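You operate a simulated robot arm through the tools that you are given. There is no shell and no other tool.

Carry out the task below with a simulated two-armed robot. There is one attempt and no reset: what you move stays moved.

Task
Stop the steam and move the basket of rice into the white tub.
Fine: open the vent before the lid comes off; lay the lid on the end of the soak bench; shut the vent again.
Where things are to end (x, y in the base frame): steamer lid within 0.1 m of [1.87, 0.62]; red-rim basket within 0.05 m of [1.96, 0.18].

Only the result counts: the job must be done as asked and must still hold three seconds after the hand-in. Knocking over, shifting, dropping, spilling or breaking anything else fails it. A push-on lid holds only when it is set on centred and level and pressed home; a screw cap is set on level and turned clockwise until tight.

Robot
Two 7-joint arms with two-finger parallel grippers on one trunk, on a base that moves. Base frame: it is fixed to the floor where the robot stands at the start and does not move with it; the origin is under the middle of the robot, x ahead of it, y to its left, z up. Units: m, degrees, N and s.
The left shoulder is at the start at [0.091, 0.174, 1.133], the right one opposite. With the tool pointing down near the work surface each hand reaches from about 0.1 to 0.72 m from the robot's upright axis, wherever it stands, measured 20 degrees to its own side. Places, roughly: blue fill valve of the steamer [2.7, 0.7, 0.5]; drain tap of the steamer [3.1, 0.5, 0.3]; green tub [2, -0.2, 0.7]; plug of the green tub (7x7x24 cm) [1.9, -0.1, 0.7]; red steam valve of the steamer [2.4, 0.6, 0.8]; red-rim basket [2.5, 0.25, 0.75]; steamer [2.7, 0.2, 0.6]; steamer lid [2.5, 0.25, 0.75]; stm soak [2, 0.2, 0.6]; tap over the green tub [2.2, 0, 1]; tap over the white tub [2.1, 0.4, 1]; yellow vent valve of the steamer [2.7, 0.7, 0.8]; yellow-rim basket [2, -0.25, 0.75]. Payload 3.6 kg a hand.
The tool frame of a hand sits at the grasp point between the pads (the TCP): z along the fingers, y along the line on which they close. The tips reach 0.03 m beyond it. The gripper opens to 0.11 m. The fingers are 0.02 m wide and 0.01 m thick; the gripper's body (0.048 by 0.112 m) begins 0.055 m behind the TCP.
Orientation is told as [roll, pitch, yaw] about the base's x, y, z axes, in that order, counted from this pose: with the fingers straight down and closing along the base's y, the tool's x points along the base's -x, its y along +y and its z along -z.

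Tools
- The arms move only by the tool arm_command. It takes "left_deltas", "right_deltas" or both (then of equal length, played together; a hand with none holds still); each is a list that holds one entry, the list of rows, each a list of 6 numbers: the shift along the base's x, y, z in mm, then the turn, a rotation vector about the base's x, y, z in degrees. In form: [[[dx, dy, dz, ax, ay, az], ...]]. A call has 1 to 20 rows; each row is the pose to reach, as a shift and turn from the pose commanded when the call began. "left_fingers" and "right_fingers" are, for a hand that has rows, the opening, from 0 (shut) to 1 (fully open), set as the call begins (left out, the last holds). Rows are played at 5 a second. More than 0.05 m and 8.6 degrees between two rows, or a gripper value outside its range, and nothing of the call is played. A pose out of reach is approached as far as the arm can. The call stops where the force on the tool passes 90 N (or 10 N more than at its start, if that is more) or the arm is blocked; 0.2 s more then pass. The fingers move at their own pace (about 0.153 m/s each) and stop on an object; they squeeze with about 41 N. The grip force told is the motor's: it shows also when the fingers shut on nothing. Time passes only in rows, and 0.2 s behind the last, so rows that repeat a pose let the fingers close. It gives the time, the measured TCP pose, the force on the tool (base axes), the opening and the grip force at its end, in the units of the frame above (readings bear some noise), with the torque about the TCP (base axes, N m) and any sound that the robot's microphone picked up, and new pictures: "pictures" is both (left out), scene, wrist or none (wrist: the cameras of the hands that moved).
- Cameras (640 x 400 px; columns grow to the right, rows downward): "scene" is now at [0.186, 0.0072, 1.298]; the picture's right is [0.10, -0.99, 0.00], its down [-0.65, -0.07, -0.76] and it looks along [0.75, 0.08, -0.65] (base axes); focal length 293 px, centre (320, 200). "left" rides on the left gripper at [0.072, -0.017, -0.103] in its tool frame; the picture's right is [0.23, 0.97, 0.00], its down [-0.76, 0.18, -0.62] and it looks along [-0.61, 0.14, 0.78] (tool axes); focal length 222 px, centre (320, 200). "right" rides on the right gripper at [0.072, 0.017, -0.103] in its tool frame; the picture's right is [-0.23, 0.97, 0.00], its down [-0.76, -0.18, -0.62] and it looks along [-0.61, -0.14, 0.78] (tool axes); focal length 222 px, centre (320, 200). There is no depth. A picture from a camera that has moved, and an enlarged one, comes with that camera's place and axes in the base frame and with its lens.
- raise_lower(by): moves the trunk up (or, below 0, down) by that many m; the arms and the scene camera ride with it, the base frame stays. It gives what a move gives, with no picture.
- drive_base(legs): drives the robot by 1 to 6 legs, each [ahead, left, turn to the left] in m, m and degrees, along the robot's own axes; the way and the turn of a leg run together, so that a leg with both is an arc; at most 1.5 m and 180 degrees a leg. The arms and the cameras ride along, it lands a little off, and it stops where it bumps. It gives what a move gives, and a new picture of the scene camera.
- aim_head(pan, tilt): turns the head with the scene camera to pan (to the left, within 86 degrees either way) and tilt (down, from -29 to 69), counted from straight ahead of the robot (the tilt from the chest, where the trunk bows). It gives what a move gives, and a new picture of the scene camera.
- close_up(camera, box): a new picture of the part [left, top, right, bottom] of that camera's present view, enlarged. It takes no simulated time.
- sign_off(): hands the job in; it is judged then, once.

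Places have to be worked out from the pictures, the camera data and where the tool is seen. Open the grippers and draw the arms clear of the work before you hand the job in, unless the task says otherwise.

The tools are called after "Emit:" as a command line: name --argument value ..., lists and objects as JSON in quotes. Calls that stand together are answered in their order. arm_command: Moves the arms, as the interface text tells. Its arguments: {"type":"object","properties":{"left_deltas":{"type":"array","items":{"type":"array","items":{"type":"array","items":{"type":"number"}}}},"left_fingers":{"type":"number"},"right_deltas":{"type":"array","items":{"type":"array","items":{"type":"array","items":{"type":"number"}}}},"right_fingers":{"type":"number"},"pictures":{"type":"string","enum":["both","scene","wrist","none"]}},"required":[]} The other tools are called the same way: raise_lower (by) moves the trunk up or down; drive_base (legs) drives the base; aim_head (pan, tilt) turns the head that bears the scene camera; close_up (camera, box) takes an enlarged picture of a part of a camera's view; sign_off () hands the job in.

At the start:

```text
time: 0.0
left_tcp_pos: [0.4247, 0.168, 1.0159]
left_tcp_rot: [0.0, 0.0, 0.0]
left_contact_force: [-0.2, 0.0, 0.2]
left_wrist_torque: [0.01, -0.02, 0.0]
left_gripper_width: 0.1098
left_grasp_force: 0.2
right_tcp_pos: [0.45, -0.143, 0.9864]
right_tcp_rot: [0.0, 0.1, 0.0]
right_contact_force: [0.5, 0.0, -0.4]
right_wrist_torque: [0.03, 0.0, -0.01]
right_gripper_width: 0.1101
right_grasp_force: 0.1
trunk travel left (down, up): [-0.25, 0.513]
robot x, y, heading: [0.0017, -0.0022, 0.2]
head pan, tilt (commanded): [5.9, 40.6]
```

scene: 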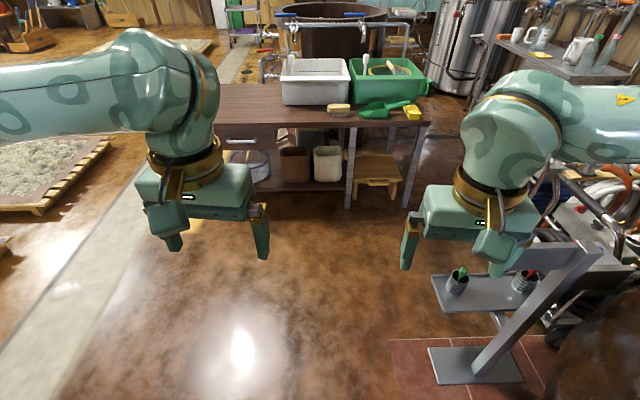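
right: 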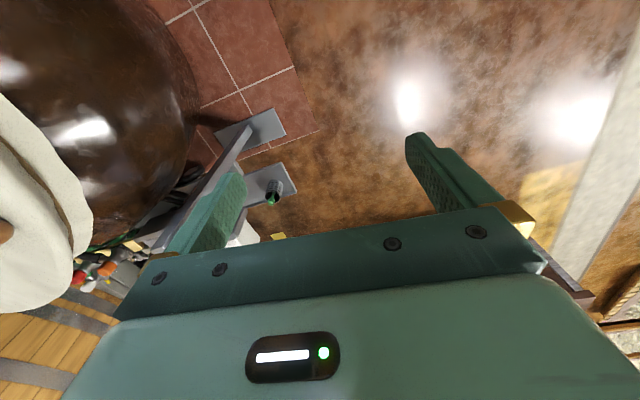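
left: 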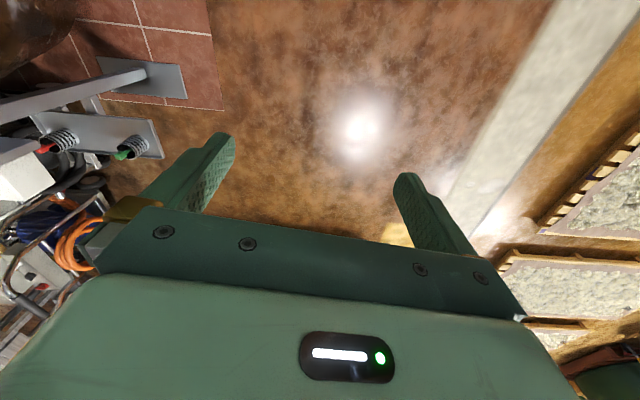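

The soak bench with two tubs is ahead and the steamer is behind it, at the top of the picture. I'll tilt the head up to see the steamer and take an enlarged look.

Emit:
aim_head --pan 8 --tilt 20

Emit:
close_up --camera "scene" --box '[220, 40, 460, 190]'

```text
time: 0.8
left_tcp_pos: [0.4243, 0.1681, 1.0164]
left_tcp_rot: [0.0, 0.0, 0.0]
left_contact_force: [0.4, -0.1, -0.1]
left_wrist_torque: [0.02, -0.02, 0.0]
left_gripper_width: 0.1099
left_grasp_force: 0.1
right_tcp_pos: [0.4499, -0.1422, 0.986]
right_tcp_rot: [0.0, 0.1, 0.0]
right_contact_force: [0.3, -0.7, 0.7]
right_wrist_torque: [0.01, 0.01, -0.02]
right_gripper_width: 0.1101
right_grasp_force: 0.1
trunk travel left (down, up): [-0.25, 0.513]
robot x, y, heading: [-0.0008, 0.0033, -0.2]
head pan, tilt (commanded): [8.0, 20.0]
camera scene: at [0.1941, 0.0115, 1.3302], right [0.14, -0.99, 0.0], down [-0.34, -0.05, -0.94], along [0.93, 0.13, -0.34], focal length 293 px, centre (320, 200)
```

scene: 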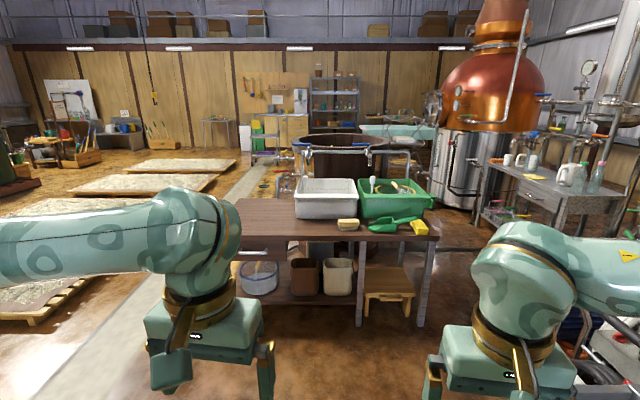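

```text
2.67 times, centred on (340, 115) of scene
camera zoom: at [0.1941, 0.0115, 1.3302], right [0.14, -0.99, 0.0], down [-0.34, -0.05, -0.94], along [0.93, 0.13, -0.34], focal length 782 px, centre (267, 427)
```

zoom: 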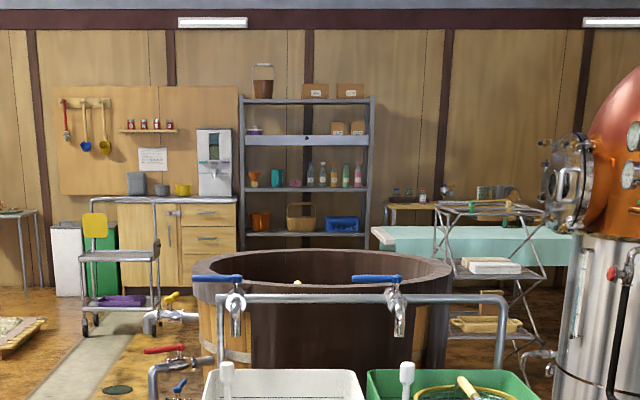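

The steamer is the big wooden tub behind the bench, with its valves on the left side. I'll enlarge the steamer and the tubs.

Emit:
close_up --camera "scene" --box '[240, 120, 440, 245]'

Emit:
close_up --camera "scene" --box '[220, 180, 460, 330]'

```text
3.20 times, centred on (340, 182) of scene
camera zoom: at [0.1941, 0.0115, 1.3302], right [0.14, -0.99, 0.0], down [-0.34, -0.05, -0.94], along [0.93, 0.13, -0.34], focal length 939 px, centre (256, 256)
```

zoom: 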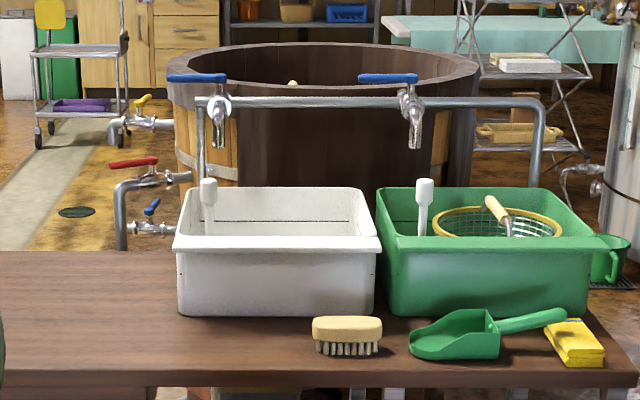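

```text
2.67 times, centred on (340, 255) of scene
camera zoom: at [0.1941, 0.0115, 1.3302], right [0.14, -0.99, 0.0], down [-0.34, -0.05, -0.94], along [0.93, 0.13, -0.34], focal length 782 px, centre (267, 53)
```

zoom: 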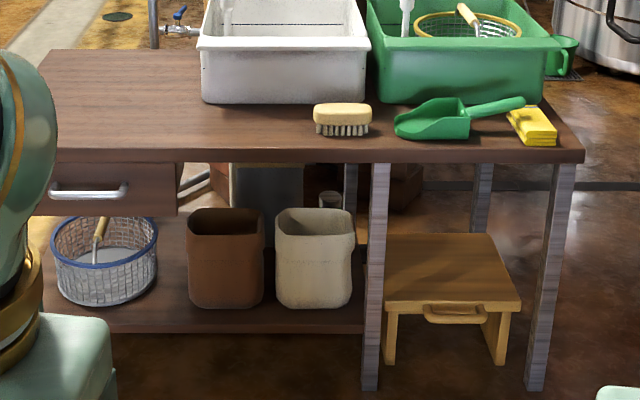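

The steamer's lid knob just shows above the rim near (2.5, 0.25), and the bench's left end is at about y=0.87. I'll look left to check that the path around the bench is clear.

Emit:
aim_head --pan 55 --tilt 35

```text
time: 2.0
left_tcp_pos: [0.4249, 0.1685, 1.0168]
left_tcp_rot: [0.0, 0.0, 0.0]
left_contact_force: [-0.9, 0.2, 0.2]
left_wrist_torque: [0.0, 0.02, 0.01]
left_gripper_width: 0.11
left_grasp_force: 0.1
right_tcp_pos: [0.4492, -0.144, 0.9865]
right_tcp_rot: [0.1, 0.1, 0.0]
right_contact_force: [0.9, 0.7, -0.3]
right_wrist_torque: [-0.03, -0.04, 0.01]
right_gripper_width: 0.1102
right_grasp_force: 0.0
trunk travel left (down, up): [-0.25, 0.513]
robot x, y, heading: [0.0008, 0.0015, -0.0]
head pan, tilt (commanded): [55.0, 35.0]
camera scene: at [0.1525, 0.0706, 1.3065], right [0.82, -0.57, 0.0], down [-0.33, -0.47, -0.82], along [0.47, 0.67, -0.57], focal length 293 px, centre (320, 200)
```

scene: 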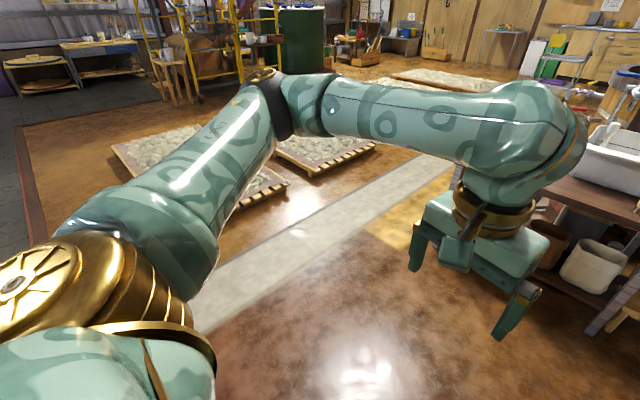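

The way left is open, with pallets beyond y≈1.9. I'll drive left about 1.35 m, then ahead, stopping beside the bench end to look.

Emit:
drive_base --legs '[[0, 1.35, 0], [1.3, 0, 0]]'

Emit:
aim_head --pan -40 --tilt 30

```text
time: 14.8
left_tcp_pos: [1.7302, 1.4787, 1.017]
left_tcp_rot: [0.1, 0.0, -1.0]
left_contact_force: [0.9, 0.7, 0.2]
left_wrist_torque: [-0.05, 0.03, -0.03]
left_gripper_width: 0.1099
left_grasp_force: 0.0
right_tcp_pos: [1.7502, 1.1653, 0.9854]
right_tcp_rot: [0.0, 0.1, -1.0]
right_contact_force: [-0.1, -0.5, -0.1]
right_wrist_torque: [-0.01, 0.0, 0.0]
right_gripper_width: 0.1101
right_grasp_force: 0.1
trunk travel left (down, up): [-0.25, 0.513]
robot x, y, heading: [1.3012, 1.3156, -1.1]
head pan, tilt (commanded): [55.0, 35.0]
camera scene: at [1.4558, 1.3852, 1.3064], right [0.81, -0.59, 0.0], down [-0.34, -0.46, -0.82], along [0.48, 0.66, -0.57], focal length 293 px, centre (320, 200)
```

scene: 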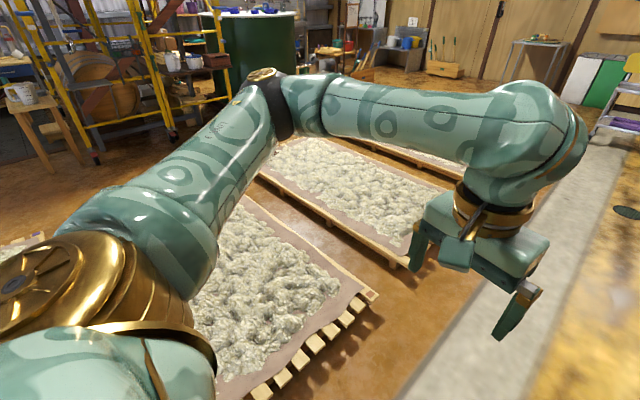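

```text
time: 16.5
left_tcp_pos: [1.7305, 1.4788, 1.0156]
left_tcp_rot: [0.1, 0.0, -1.0]
left_contact_force: [-0.3, -0.4, 0.0]
left_wrist_torque: [0.03, -0.02, -0.03]
left_gripper_width: 0.1098
left_grasp_force: 0.0
right_tcp_pos: [1.7489, 1.1674, 0.9854]
right_tcp_rot: [0.1, 0.1, -1.0]
right_contact_force: [-0.2, -0.1, -0.2]
right_wrist_torque: [-0.02, 0.02, -0.04]
right_gripper_width: 0.1099
right_grasp_force: 0.1
trunk travel left (down, up): [-0.25, 0.513]
robot x, y, heading: [1.3011, 1.3188, -0.9]
head pan, tilt (commanded): [-40.0, 30.0]
camera scene: at [1.4721, 1.2547, 1.3143], right [-0.66, -0.76, 0.0], down [-0.38, 0.33, -0.87], along [0.65, -0.57, -0.5], focal length 293 px, centre (320, 200)
```

scene: 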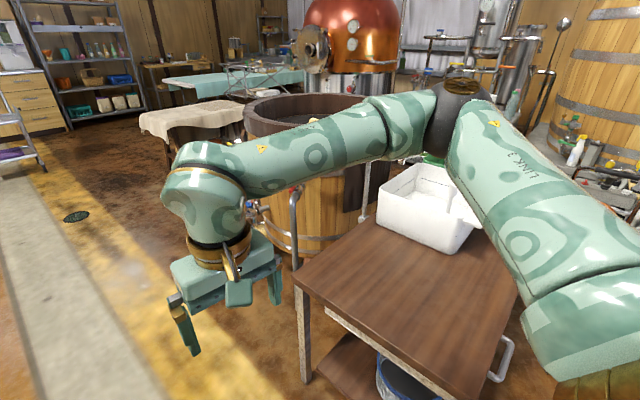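

The bench end is clear, with its left edge at about y≈0.85. I'll drive ahead past the bench end and turn right to face the steamer's valve side.

Emit:
drive_base --legs '[[1.15, 0.05, 0], [0, 0, -89]]'

Emit:
aim_head --pan 0 --tilt 40

```text
time: 26.2
left_tcp_pos: [2.6345, 0.9143, 1.0163]
left_tcp_rot: [0.1, -0.1, -90.0]
left_contact_force: [0.6, 0.3, -0.5]
left_wrist_torque: [0.02, -0.02, -0.03]
left_gripper_width: 0.1098
left_grasp_force: 0.1
right_tcp_pos: [2.3231, 0.8889, 0.9873]
right_tcp_rot: [0.0, 0.0, -90.0]
right_contact_force: [-0.5, -0.8, -0.1]
right_wrist_torque: [-0.01, -0.01, -0.01]
right_gripper_width: 0.1098
right_grasp_force: 0.1
trunk travel left (down, up): [-0.25, 0.513]
robot x, y, heading: [2.4668, 1.3427, -90.1]
head pan, tilt (commanded): [-40.0, 30.0]
camera scene: at [2.4082, 1.167, 1.3143], right [-0.77, 0.64, 0.0], down [0.32, 0.38, -0.87], along [-0.56, -0.66, -0.5], focal length 293 px, centre (320, 200)
```

scene: 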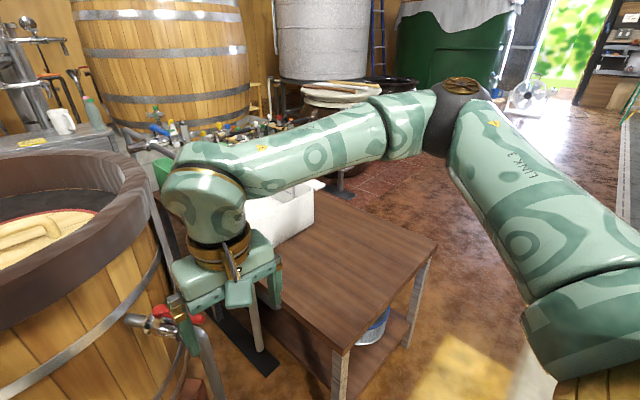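

```text
time: 27.2
left_tcp_pos: [2.6354, 0.9141, 1.0162]
left_tcp_rot: [-0.1, -0.1, -90.0]
left_contact_force: [0.3, 0.0, -0.9]
left_wrist_torque: [0.04, 0.0, 0.0]
left_gripper_width: 0.1099
left_grasp_force: 0.1
right_tcp_pos: [2.3219, 0.8901, 0.9859]
right_tcp_rot: [0.0, 0.1, -90.0]
right_contact_force: [-0.2, 0.4, 0.1]
right_wrist_torque: [0.0, 0.01, 0.01]
right_gripper_width: 0.1098
right_grasp_force: 0.1
trunk travel left (down, up): [-0.25, 0.513]
robot x, y, heading: [2.4635, 1.3373, -90.1]
head pan, tilt (commanded): [0.0, 40.0]
camera scene: at [2.4664, 1.1512, 1.2989], right [-1.0, 0.0, 0.0], down [0.0, 0.64, -0.77], along [0.0, -0.77, -0.64], focal length 293 px, centre (320, 200)
```

scene: 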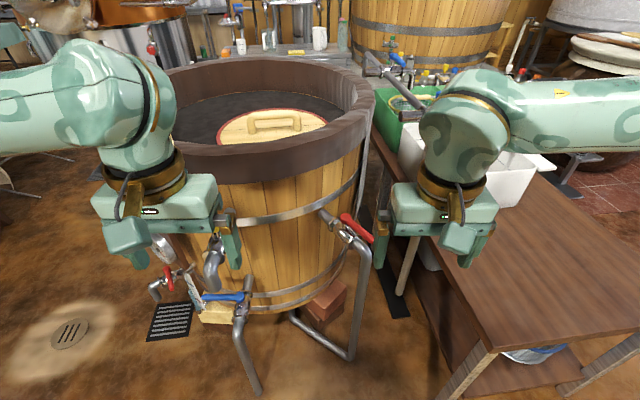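

Now I see the steamer from its valve side: the lid with a bar handle, the red steam valve handle, and the blue fill valve. I'll zoom in on each.

Emit:
close_up --camera "scene" --box '[180, 50, 380, 175]'

Emit:
close_up --camera "scene" --box '[130, 190, 390, 352]'

Emit:
close_up --camera "left" --box '[0, 0, 640, 400]'

Emit:
close_up --camera "right" --box '[0, 0, 640, 400]'

```text
3.20 times, centred on (280, 112) of scene
camera zoom: at [2.4664, 1.1512, 1.2989], right [-1.0, 0.0, 0.0], down [0.0, 0.64, -0.77], along [0.0, -0.77, -0.64], focal length 939 px, centre (448, 480)
```

zoom: 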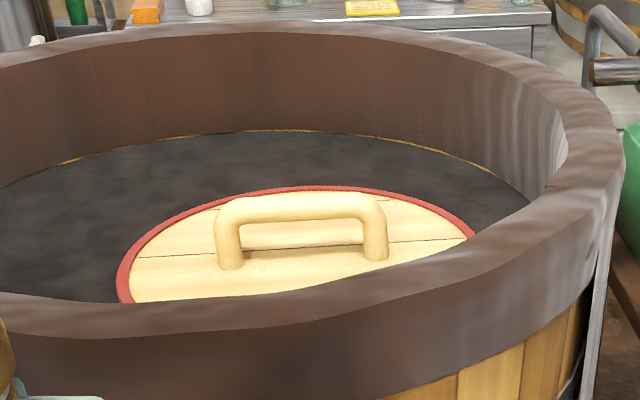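

```text
2.46 times, centred on (260, 271) of scene
camera zoom: at [2.4664, 1.1512, 1.2989], right [-1.0, 0.0, 0.0], down [0.0, 0.64, -0.77], along [0.0, -0.77, -0.64], focal length 722 px, centre (468, 25)
```

zoom: 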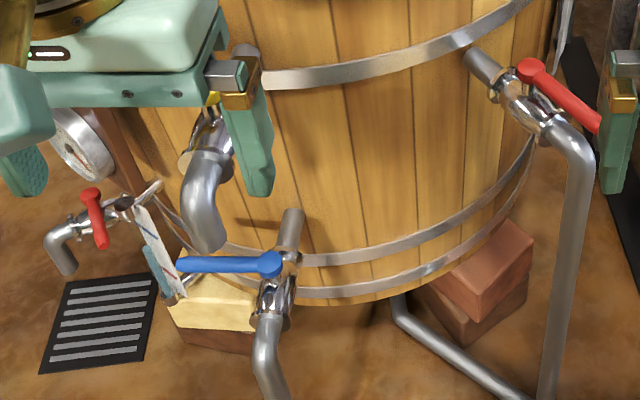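

```text
1.00 times, centred on (320, 200) of left (not enlarged: the box is as wide or as high as the picture)
camera zoom: at [2.6182, 0.9867, 1.119], right [0.97, 0.23, 0.0], down [0.18, -0.76, 0.62], along [0.14, -0.61, -0.78], focal length 222 px, centre (320, 200)
```

zoom: 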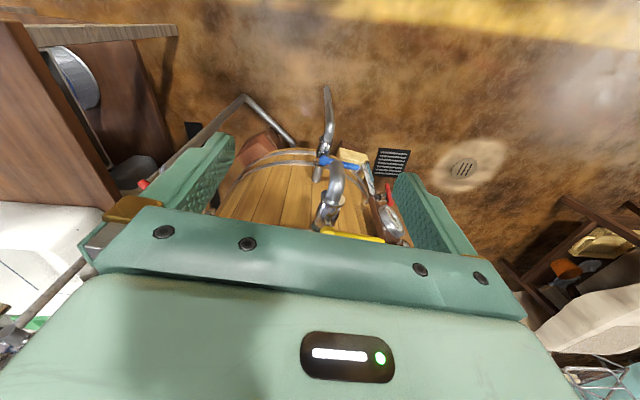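

```text
1.00 times, centred on (320, 200) of right (not enlarged: the box is as wide or as high as the picture)
camera zoom: at [2.3399, 0.9626, 1.0902], right [0.97, -0.23, 0.0], down [-0.18, -0.76, 0.62], along [-0.14, -0.61, -0.78], focal length 222 px, centre (320, 200)
```

zoom: 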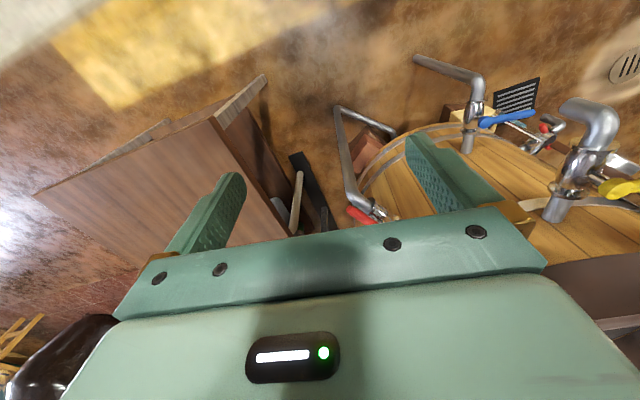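

The lid (bar handle along x) sits near (2.62, 0.24), with its handle top at about z≈0.91. I'll look down to see how close the base can get to the pipes.

Emit:
aim_head --pan 0 --tilt 69

Emit:
close_up --camera "left" --box '[180, 80, 460, 255]'

Emit:
close_up --camera "right" --box '[320, 40, 640, 240]'

```text
time: 28.2
left_tcp_pos: [2.6347, 0.9145, 1.0165]
left_tcp_rot: [0.0, 0.0, -90.0]
left_contact_force: [-0.2, 0.4, -0.1]
left_wrist_torque: [-0.02, 0.03, 0.02]
left_gripper_width: 0.1102
left_grasp_force: 0.0
right_tcp_pos: [2.322, 0.8904, 0.986]
right_tcp_rot: [0.0, 0.1, -90.0]
right_contact_force: [0.8, 0.8, -0.4]
right_wrist_torque: [0.02, -0.02, -0.02]
right_gripper_width: 0.1099
right_grasp_force: 0.0
trunk travel left (down, up): [-0.25, 0.513]
robot x, y, heading: [2.4622, 1.3404, -90.1]
head pan, tilt (commanded): [0.0, 68.8]
camera scene: at [2.4665, 1.1803, 1.2628], right [-1.0, 0.0, 0.0], down [0.0, 0.93, -0.36], along [0.0, -0.36, -0.93], focal length 293 px, centre (320, 200)
```

scene: 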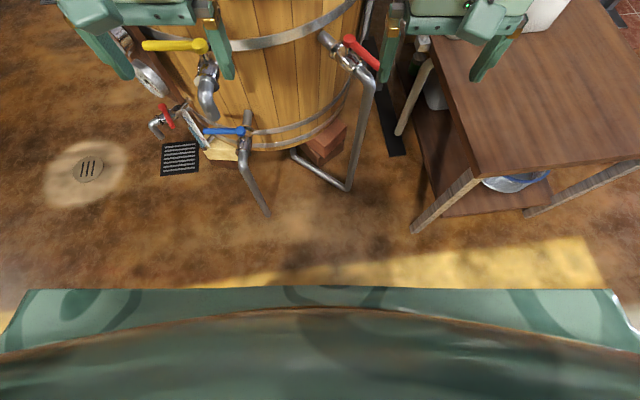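

```text
2.29 times, centred on (320, 168) of left
camera zoom: at [2.6183, 0.9867, 1.119], right [0.97, 0.23, 0.0], down [0.18, -0.76, 0.62], along [0.14, -0.61, -0.78], focal length 508 px, centre (320, 274)
```

zoom: 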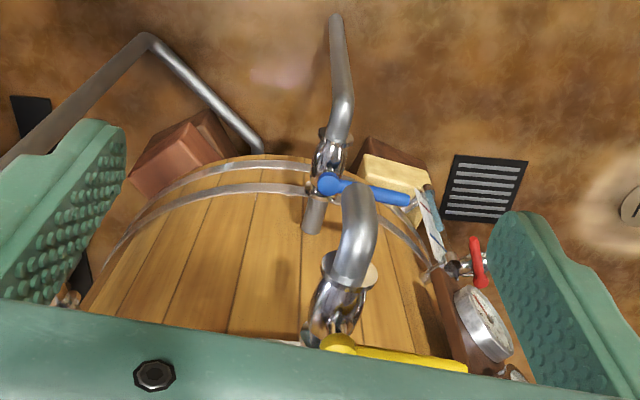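

```text
2.00 times, centred on (480, 140) of right
camera zoom: at [2.3398, 0.9626, 1.0902], right [0.97, -0.23, 0.0], down [-0.18, -0.76, 0.62], along [-0.14, -0.61, -0.78], focal length 444 px, centre (0, 320)
```

zoom: 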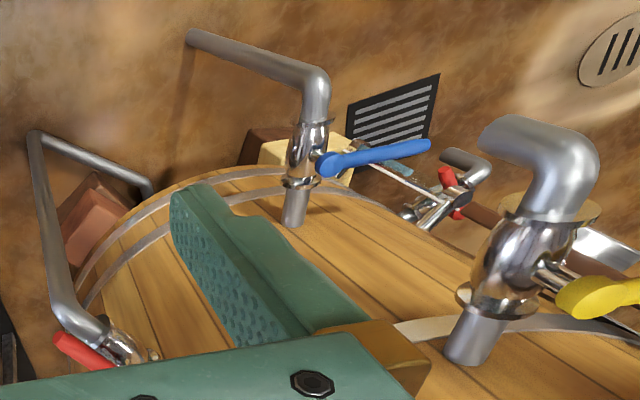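

The red lever pivots at about (2.402, 0.582, 0.76), lies along its pipe and so is open. The yellow one pivots near (2.697, 0.705, 0.845), points across its pipe (+x) and so is shut. I'll drive 0.14 m closer for the valve work.

Emit:
drive_base --legs '[[0.14, 0, 0]]'

Emit:
aim_head --pan 0 --tilt 55

```text
time: 29.5
left_tcp_pos: [2.6344, 0.7731, 1.015]
left_tcp_rot: [0.0, 0.1, -90.0]
left_contact_force: [-0.4, -1.6, 0.0]
left_wrist_torque: [0.04, 0.01, 0.01]
left_gripper_width: 0.1099
left_grasp_force: 0.1
right_tcp_pos: [2.3211, 0.748, 0.9848]
right_tcp_rot: [-0.1, 0.1, -90.1]
right_contact_force: [-0.5, 0.0, 0.1]
right_wrist_torque: [0.0, 0.02, -0.01]
right_gripper_width: 0.11
right_grasp_force: 0.1
trunk travel left (down, up): [-0.25, 0.513]
robot x, y, heading: [2.4674, 1.1991, -90.2]
head pan, tilt (commanded): [0.0, 68.8]
camera scene: at [2.4662, 1.0392, 1.2625], right [-1.0, 0.0, 0.0], down [0.0, 0.93, -0.36], along [0.0, -0.36, -0.93], focal length 293 px, centre (320, 200)
```

scene: 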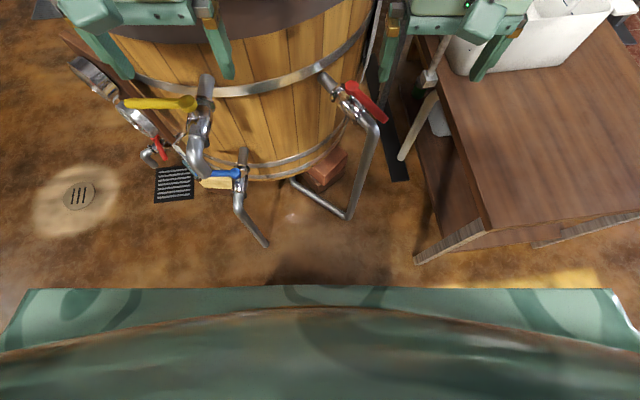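

```text
time: 30.3
left_tcp_pos: [2.6339, 0.7744, 1.0166]
left_tcp_rot: [0.1, 0.1, -90.0]
left_contact_force: [0.5, 0.2, 0.3]
left_wrist_torque: [0.03, 0.02, -0.02]
left_gripper_width: 0.1098
left_grasp_force: 0.1
right_tcp_pos: [2.3223, 0.7505, 0.9867]
right_tcp_rot: [0.0, 0.0, -90.1]
right_contact_force: [-0.1, -0.3, -0.4]
right_wrist_torque: [0.01, 0.04, 0.02]
right_gripper_width: 0.1099
right_grasp_force: 0.1
trunk travel left (down, up): [-0.25, 0.513]
robot x, y, heading: [2.4628, 1.1996, -90.0]
head pan, tilt (commanded): [0.0, 55.0]
camera scene: at [2.4662, 1.0247, 1.2782], right [-1.0, 0.0, 0.0], down [0.0, 0.82, -0.57], along [0.0, -0.57, -0.82], focal length 293 px, centre (320, 200)
```

scene: 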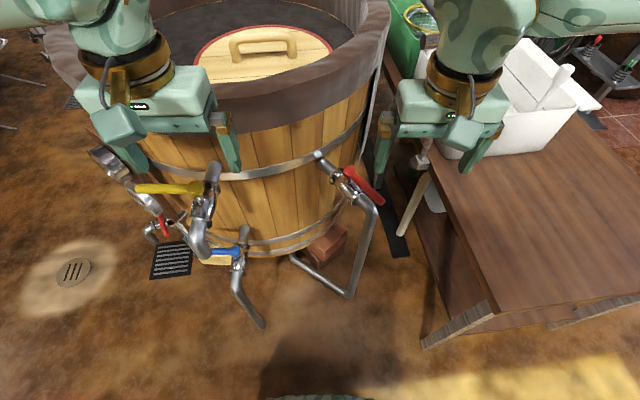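

I'll zoom in on both valves from this closer view to fix the lever positions.

Emit:
close_up --camera "scene" --box '[80, 130, 280, 255]'

Emit:
close_up --camera "scene" --box '[280, 120, 440, 220]'

Emit:
close_up --camera "left" --box '[0, 0, 640, 400]'

Emit:
close_up --camera "right" --box '[0, 0, 640, 400]'

```text
3.20 times, centred on (180, 192) of scene
camera zoom: at [2.4662, 1.0247, 1.2782], right [-1.0, 0.0, 0.0], down [0.0, 0.82, -0.57], along [0.0, -0.57, -0.82], focal length 939 px, centre (768, 224)
```

zoom: 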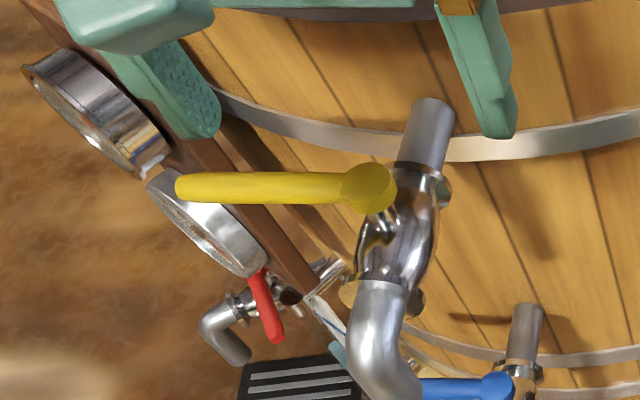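

```text
4.00 times, centred on (360, 170) of scene
camera zoom: at [2.4662, 1.0247, 1.2782], right [-1.0, 0.0, 0.0], down [0.0, 0.82, -0.57], along [0.0, -0.57, -0.82], focal length 1174 px, centre (160, 320)
```

zoom: 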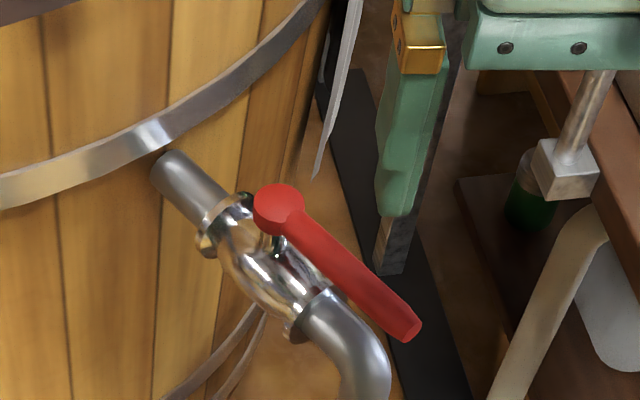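

```text
1.00 times, centred on (320, 200) of left (not enlarged: the box is as wide or as high as the picture)
camera zoom: at [2.6178, 0.8472, 1.119], right [0.97, 0.23, 0.0], down [0.18, -0.76, 0.62], along [0.14, -0.61, -0.78], focal length 222 px, centre (320, 200)
```

zoom: 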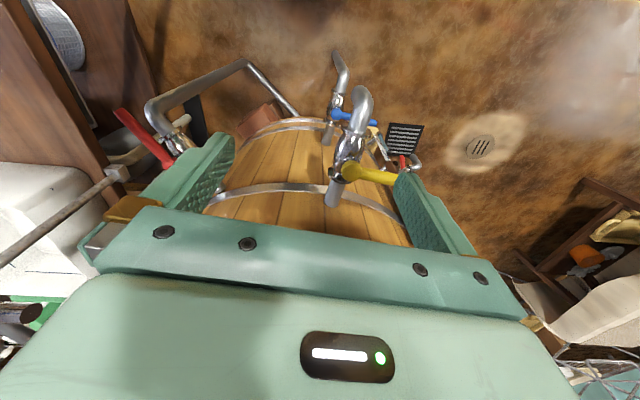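

```text
1.00 times, centred on (320, 200) of right (not enlarged: the box is as wide or as high as the picture)
camera zoom: at [2.3394, 0.8232, 1.0903], right [0.97, -0.23, 0.0], down [-0.18, -0.76, 0.62], along [-0.14, -0.61, -0.78], focal length 222 px, centre (320, 200)
```

zoom: 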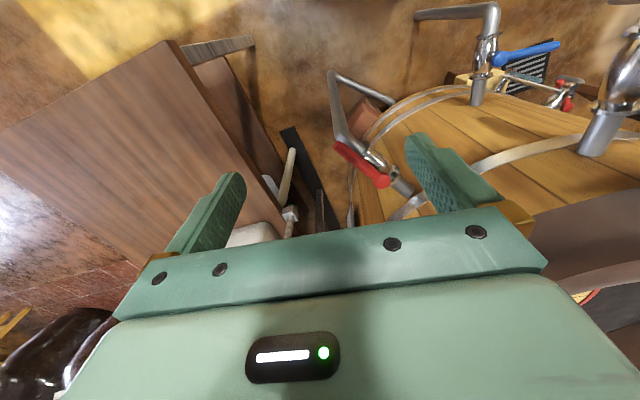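

The lever measures from (2.398, 0.596) to (2.335, 0.675) at z≈0.77. I'll shut the right hand's fingers, turn its closing line across the lever and lower it beside the lever on the outer -x side, stopping a little above to check.

Emit:
arm_command --right_deltas '[[[0, -30, -20, 0, 0, 8], [2, -60, -50, 0, 0, 16], [4, -90, -90, 0, 0, 24], [5, -122, -130, 0, 0, 32], [5, -122, -160, 0, 0, 39], [5, -122, -160, 0, 0, 39]]]' --right_fingers 0 --pictures "both"

Emit:
close_up --camera "scene" --box '[280, 90, 480, 215]'

```text
refused: row 4 steps farther than a row can; nothing moved
```

```text
3.20 times, centred on (380, 152) of scene
camera zoom: at [2.4662, 1.0247, 1.2782], right [-1.0, 0.0, 0.0], down [0.0, 0.82, -0.57], along [0.0, -0.57, -0.82], focal length 939 px, centre (128, 352)
```

zoom: 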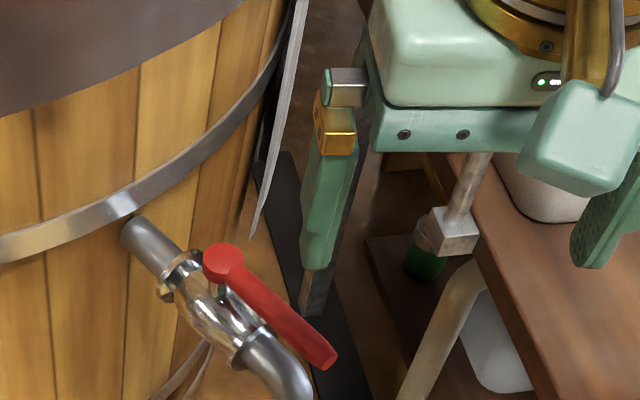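

One step was slightly too long, so I'll repeat the approach with shorter steps.

Emit:
arm_command --right_deltas '[[[0, -25, -20, 0, 0, 7], [2, -50, -45, 0, 0, 14], [4, -75, -75, 0, 0, 21], [5, -100, -105, 0, 0, 28], [5, -122, -135, 0, 0, 35], [5, -122, -160, 0, 0, 39], [5, -122, -160, 0, 0, 39]]]' --right_fingers 0 --pictures "both"

Emit:
close_up --camera "scene" --box '[280, 90, 480, 215]'

```text
time: 31.9
left_tcp_pos: [2.6335, 0.7749, 1.0168]
left_tcp_rot: [0.0, 0.0, -90.1]
left_contact_force: [0.1, 0.3, 1.0]
left_wrist_torque: [-0.01, -0.01, -0.01]
left_gripper_width: 0.1101
left_grasp_force: 0.0
right_tcp_pos: [2.31, 0.6607, 0.8811]
right_tcp_rot: [-1.6, -2.2, -57.5]
right_contact_force: [0.4, 0.2, 0.5]
right_wrist_torque: [-0.02, 0.02, 0.04]
right_gripper_width: 0.0002
right_grasp_force: 37.6
right hand out of reach, approached as far as the arm can: row 5, 6, 7
trunk travel left (down, up): [-0.25, 0.513]
robot x, y, heading: [2.4647, 1.2014, -90.1]
head pan, tilt (commanded): [0.0, 55.0]
camera scene: at [2.4663, 1.026, 1.2785], right [-1.0, 0.0, 0.0], down [0.0, 0.82, -0.57], along [0.0, -0.57, -0.82], focal length 293 px, centre (320, 200)
camera right: at [2.2856, 0.7356, 0.9825], right [0.94, 0.33, -0.02], down [0.26, -0.71, 0.66], along [0.2, -0.62, -0.75], focal length 222 px, centre (320, 200)
```

scene: 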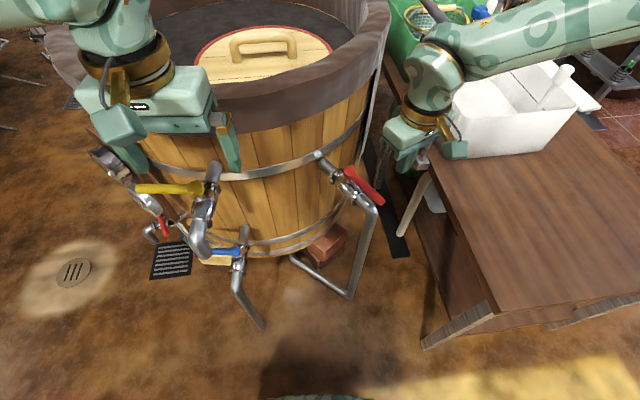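
right: 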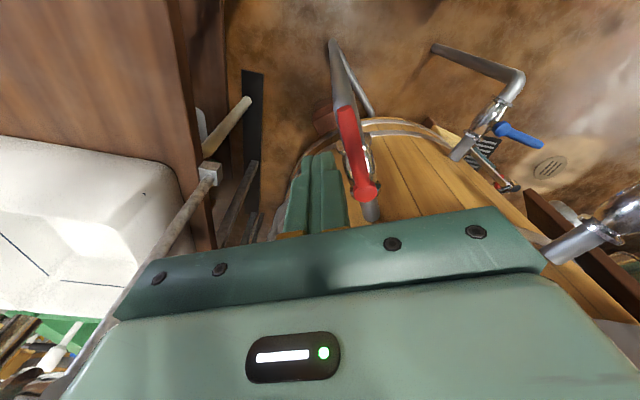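

```text
3.20 times, centred on (380, 152) of scene
camera zoom: at [2.4663, 1.026, 1.2785], right [-1.0, 0.0, 0.0], down [0.0, 0.82, -0.57], along [0.0, -0.57, -0.82], focal length 939 px, centre (128, 352)
```

zoom: 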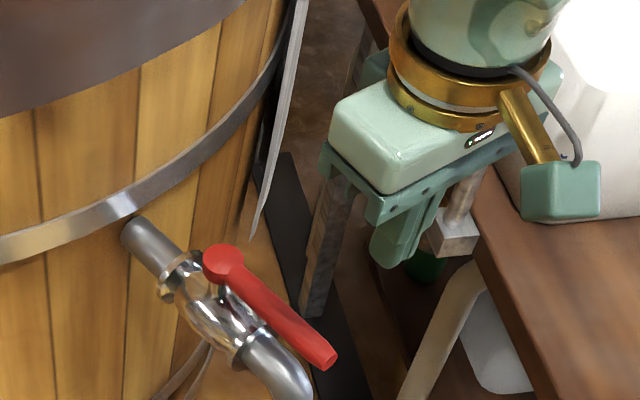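

The arm stopped short at (2.31, 0.661, 0.881), probably because of the wrist yaw. I'll back up a little and turn back toward the neutral yaw, and see from which pose the deltas count.

Emit:
arm_command --right_deltas '[[[0, 0, 15, 0, 0, -8], [0, 0, 30, 0, 0, -16], [0, 0, 30, 0, 0, -16]]]' --pictures "none"

```text
time: 32.7
left_tcp_pos: [2.6338, 0.773, 1.014]
left_tcp_rot: [-0.1, 0.0, -90.0]
left_contact_force: [-0.3, -0.2, -0.7]
left_wrist_torque: [-0.03, 0.05, 0.01]
left_gripper_width: 0.1099
left_grasp_force: 0.0
right_tcp_pos: [2.3109, 0.6593, 0.912]
right_tcp_rot: [-1.6, -2.2, -73.6]
right_contact_force: [-0.3, -0.6, -0.1]
right_wrist_torque: [0.01, -0.01, 0.02]
right_gripper_width: 0.0002
right_grasp_force: 37.3
trunk travel left (down, up): [-0.25, 0.513]
robot x, y, heading: [2.4636, 1.2021, -90.1]
head pan, tilt (commanded): [0.0, 55.0]
```

The deltas count from the reached pose. Now I'll go to the start point beside the lever with the closing line along x, again stopping just above lever height.

Emit:
arm_command --right_deltas '[[[5, -10, -15, 1, -0.4, -7], [10, -20, -30, 2.5, -0.9, -12], [16, -31, -50, 2.5, -0.9, -12], [16, -31, -75, 2.5, -0.9, -12], [16, -31, -75, 2.5, -0.9, -12]]]' --pictures "both"

Emit:
close_up --camera "scene" --box '[280, 90, 480, 215]'

```text
time: 33.9
left_tcp_pos: [2.6344, 0.774, 1.0174]
left_tcp_rot: [-0.1, 0.0, -90.0]
left_contact_force: [-0.2, 0.5, -0.6]
left_wrist_torque: [-0.01, 0.0, -0.01]
left_gripper_width: 0.1097
left_grasp_force: 0.0
right_tcp_pos: [2.3278, 0.6291, 0.8349]
right_tcp_rot: [-0.2, 0.1, -85.5]
right_contact_force: [0.6, -0.2, -0.4]
right_wrist_torque: [0.01, -0.02, -0.04]
right_gripper_width: 0.0
right_grasp_force: 37.5
trunk travel left (down, up): [-0.25, 0.513]
robot x, y, heading: [2.4652, 1.1991, -90.1]
head pan, tilt (commanded): [0.0, 55.0]
camera scene: at [2.4664, 1.0247, 1.2783], right [-1.0, 0.0, 0.0], down [0.0, 0.82, -0.57], along [0.0, -0.57, -0.82], focal length 293 px, centre (320, 200)
camera right: at [2.3394, 0.7023, 0.9392], right [0.99, -0.15, 0.0], down [-0.12, -0.77, 0.62], along [-0.1, -0.61, -0.78], focal length 222 px, centre (320, 200)
```

scene: 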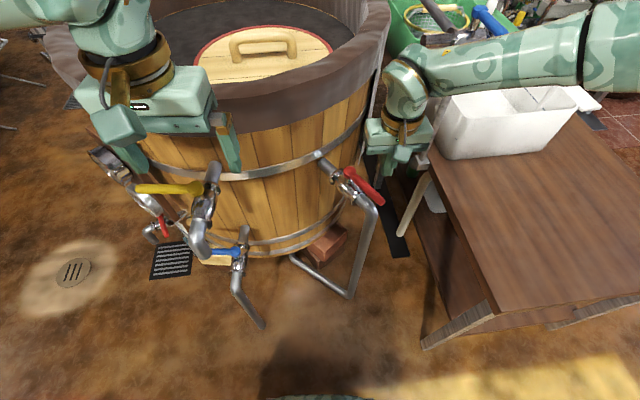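
right: 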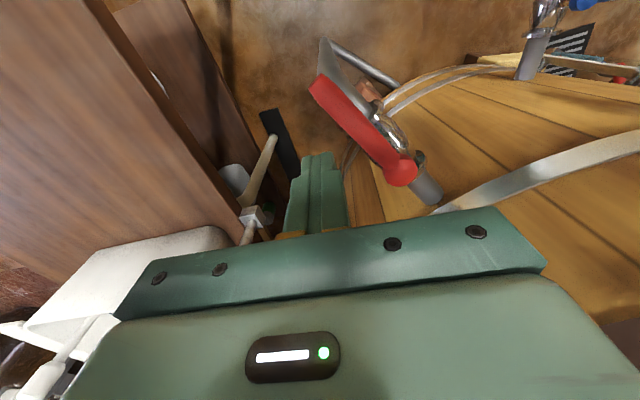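

```text
3.20 times, centred on (380, 152) of scene
camera zoom: at [2.4664, 1.0247, 1.2783], right [-1.0, 0.0, 0.0], down [0.0, 0.82, -0.57], along [0.0, -0.57, -0.82], focal length 939 px, centre (128, 352)
```

zoom: 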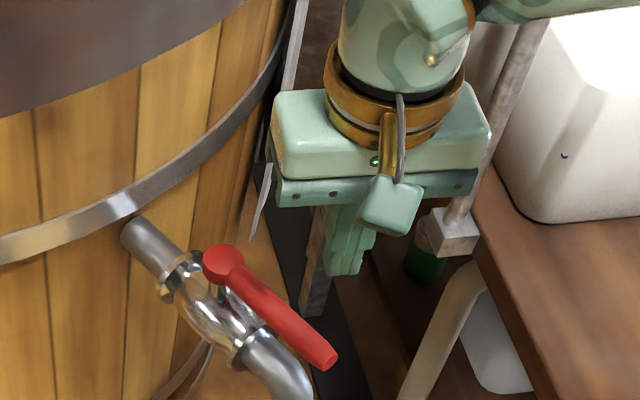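

The fingers are beside the lever (about 1 cm clear of it). I'll lower to lever height and sweep the lever clockwise along its arc to about 90°.

Emit:
arm_command --right_deltas '[[[0, 0, -22, 0, 0, 0], [0, 0, -43, 0, 0, 0], [8, 5, -43, 0, 0, 0], [14, 12, -43, 0, 0, 0], [20, 19, -43, 0, 0, 0], [28, 25, -43, 0, 0, 0], [36, 30, -43, 0, 0, 0], [45, 33, -43, 0, 0, 0], [54, 35, -43, 0, 0, 0], [63, 36, -43, 0, 0, 0], [72, 36, -43, 0, 0, 0], [82, 35, -43, 0, 0, 0], [91, 32, -43, 0, 0, 0], [99, 28, -43, 0, 0, 0], [107, 24, -43, 0, 0, 0]]]' --pictures "both"

Emit:
close_up --camera "scene" --box '[280, 90, 480, 215]'

```text
time: 37.1
left_tcp_pos: [2.6341, 0.7735, 1.0162]
left_tcp_rot: [0.0, 0.1, -90.0]
left_contact_force: [0.3, -0.2, -0.1]
left_wrist_torque: [0.01, 0.02, -0.02]
left_gripper_width: 0.1102
left_grasp_force: 0.0
right_tcp_pos: [2.4337, 0.6509, 0.7936]
right_tcp_rot: [-0.2, 0.2, -85.5]
right_contact_force: [-2.1, -0.7, 0.8]
right_wrist_torque: [-0.02, 0.05, -0.02]
right_gripper_width: 0.0
right_grasp_force: 37.6
trunk travel left (down, up): [-0.25, 0.513]
robot x, y, heading: [2.4702, 1.2047, -90.1]
head pan, tilt (commanded): [0.0, 55.0]
camera scene: at [2.4661, 1.0246, 1.2782], right [-1.0, 0.0, 0.0], down [0.0, 0.82, -0.57], along [0.0, -0.57, -0.82], focal length 293 px, centre (320, 200)
camera right: at [2.4453, 0.7255, 0.8971], right [0.99, -0.15, 0.0], down [-0.11, -0.77, 0.62], along [-0.1, -0.61, -0.78], focal length 222 px, centre (320, 200)
```

scene: 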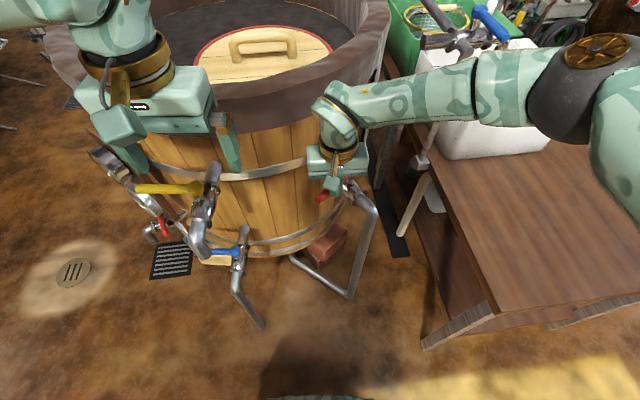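
right: 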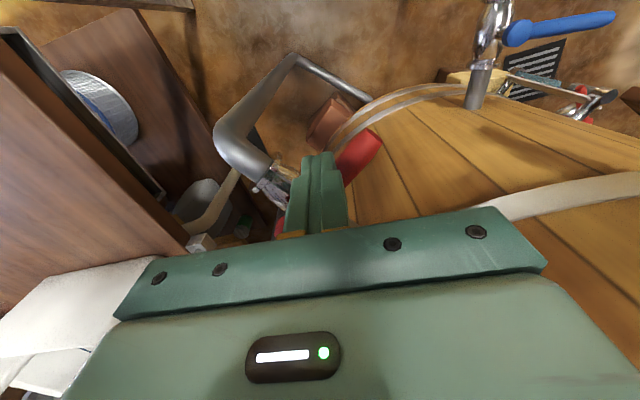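

```text
3.20 times, centred on (380, 152) of scene
camera zoom: at [2.4661, 1.0246, 1.2782], right [-1.0, 0.0, 0.0], down [0.0, 0.82, -0.57], along [0.0, -0.57, -0.82], focal length 939 px, centre (128, 352)
```

zoom: 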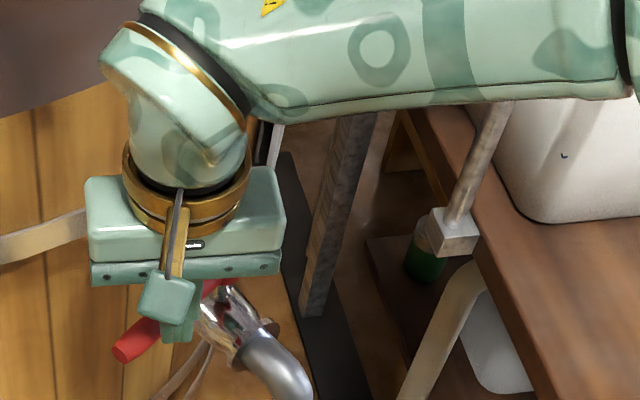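

The lever has turned to about 83°. I'll push it further in small steps until it meets its stop.

Emit:
arm_command --right_deltas '[[[3, -3, 0, 0, 0, 0], [6, -6, 0, 0, 0, 0], [9, -9, 0, 0, 0, 0], [11, -12, 0, 0, 0, 0]]]' --pictures "both"

Emit:
close_up --camera "scene" --box '[280, 90, 480, 215]'

```text
time: 38.1
left_tcp_pos: [2.633, 0.777, 1.0182]
left_tcp_rot: [0.0, -0.1, -90.1]
left_contact_force: [0.1, 0.3, -0.6]
left_wrist_torque: [0.01, 0.0, 0.03]
left_gripper_width: 0.11
left_grasp_force: 0.1
right_tcp_pos: [2.4438, 0.6422, 0.793]
right_tcp_rot: [-0.3, 0.3, -85.6]
right_contact_force: [-12.3, 18.8, 10.9]
right_wrist_torque: [0.47, 0.27, 0.08]
right_gripper_width: 0.0
right_grasp_force: 37.9
trunk travel left (down, up): [-0.25, 0.513]
robot x, y, heading: [2.4676, 1.2036, -90.3]
head pan, tilt (commanded): [0.0, 55.0]
camera scene: at [2.4647, 1.0277, 1.2788], right [-1.0, 0.0, 0.0], down [0.0, 0.82, -0.57], along [0.0, -0.57, -0.82], focal length 293 px, centre (320, 200)
camera right: at [2.4556, 0.7163, 0.8972], right [0.99, -0.15, -0.01], down [-0.12, -0.78, 0.62], along [-0.1, -0.61, -0.78], focal length 222 px, centre (320, 200)
```

scene: 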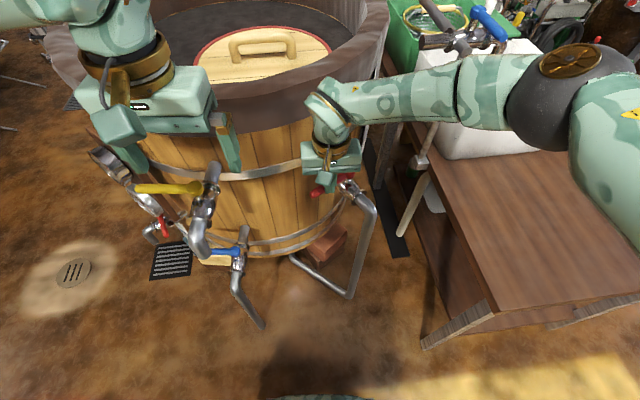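
right: 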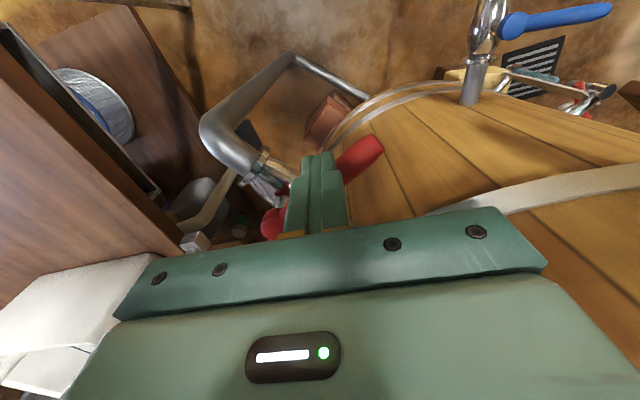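

```text
3.20 times, centred on (380, 152) of scene
camera zoom: at [2.4647, 1.0277, 1.2788], right [-1.0, 0.0, 0.0], down [0.0, 0.82, -0.57], along [0.0, -0.57, -0.82], focal length 939 px, centre (128, 352)
```

zoom: 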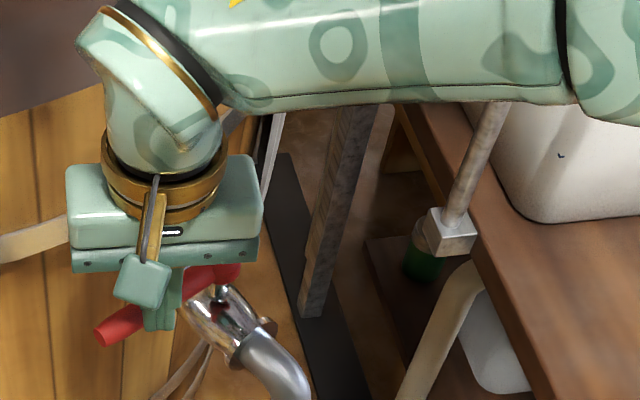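

The lever is now across its pipe at about 90° and the force has risen to 22 N, so the steam valve is at its closed stop. I'll back the hand off outward, lift it and confirm.

Emit:
arm_command --right_deltas '[[[-8, 12, 0, 0, 0, 0], [-18, 30, 5, 0, 0, 0], [-40, 50, 40, 0, 0, 0], [-60, 70, 80, 0, 0, 0], [-80, 90, 120, 0, 0, 0], [-110, 105, 155, 0, 0, -2], [-121, 108, 193, 0, 0, -4], [-121, 108, 193, 0, 0, -4]]]' --pictures "both"

Emit:
close_up --camera "scene" --box '[280, 90, 480, 215]'

```text
time: 39.9
left_tcp_pos: [2.6329, 0.7744, 1.016]
left_tcp_rot: [-0.1, 0.1, -89.9]
left_contact_force: [-0.3, 0.6, -0.2]
left_wrist_torque: [-0.01, 0.01, 0.0]
left_gripper_width: 0.11
left_grasp_force: 0.1
right_tcp_pos: [2.3265, 0.7467, 0.9873]
right_tcp_rot: [-0.2, 0.1, -89.5]
right_contact_force: [-1.0, -0.4, 0.7]
right_wrist_torque: [-0.01, 0.01, 0.0]
right_gripper_width: 0.0001
right_grasp_force: 37.4
trunk travel left (down, up): [-0.25, 0.513]
robot x, y, heading: [2.4672, 1.1971, -90.0]
head pan, tilt (commanded): [0.0, 55.0]
camera scene: at [2.4661, 1.0244, 1.2782], right [-1.0, 0.0, 0.0], down [0.0, 0.82, -0.57], along [0.0, -0.57, -0.82], focal length 293 px, centre (320, 200)
camera right: at [2.3421, 0.8212, 1.0917], right [0.98, -0.22, 0.0], down [-0.17, -0.76, 0.62], along [-0.14, -0.61, -0.78], focal length 222 px, centre (320, 200)
```

scene: 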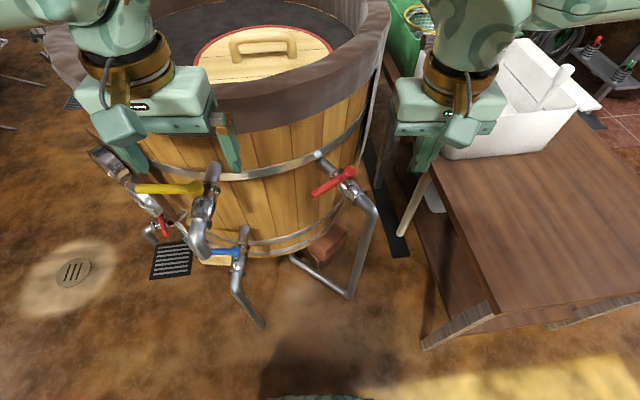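
right: 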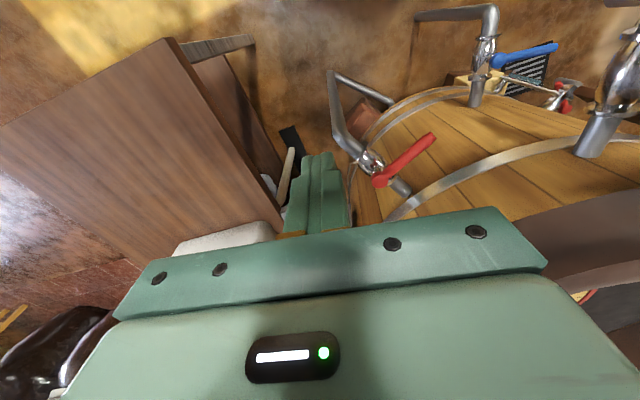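

```text
3.20 times, centred on (380, 152) of scene
camera zoom: at [2.4661, 1.0244, 1.2782], right [-1.0, 0.0, 0.0], down [0.0, 0.82, -0.57], along [0.0, -0.57, -0.82], focal length 939 px, centre (128, 352)
```

zoom: 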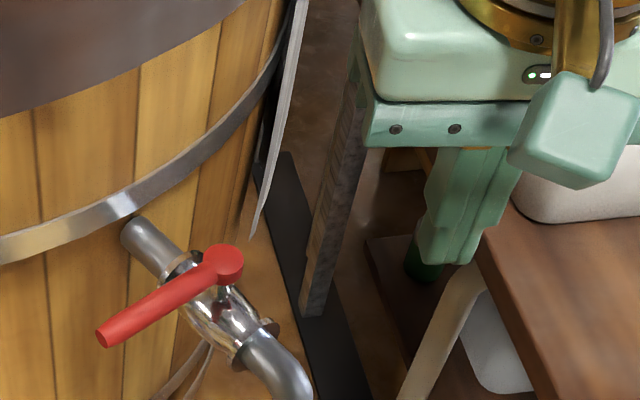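

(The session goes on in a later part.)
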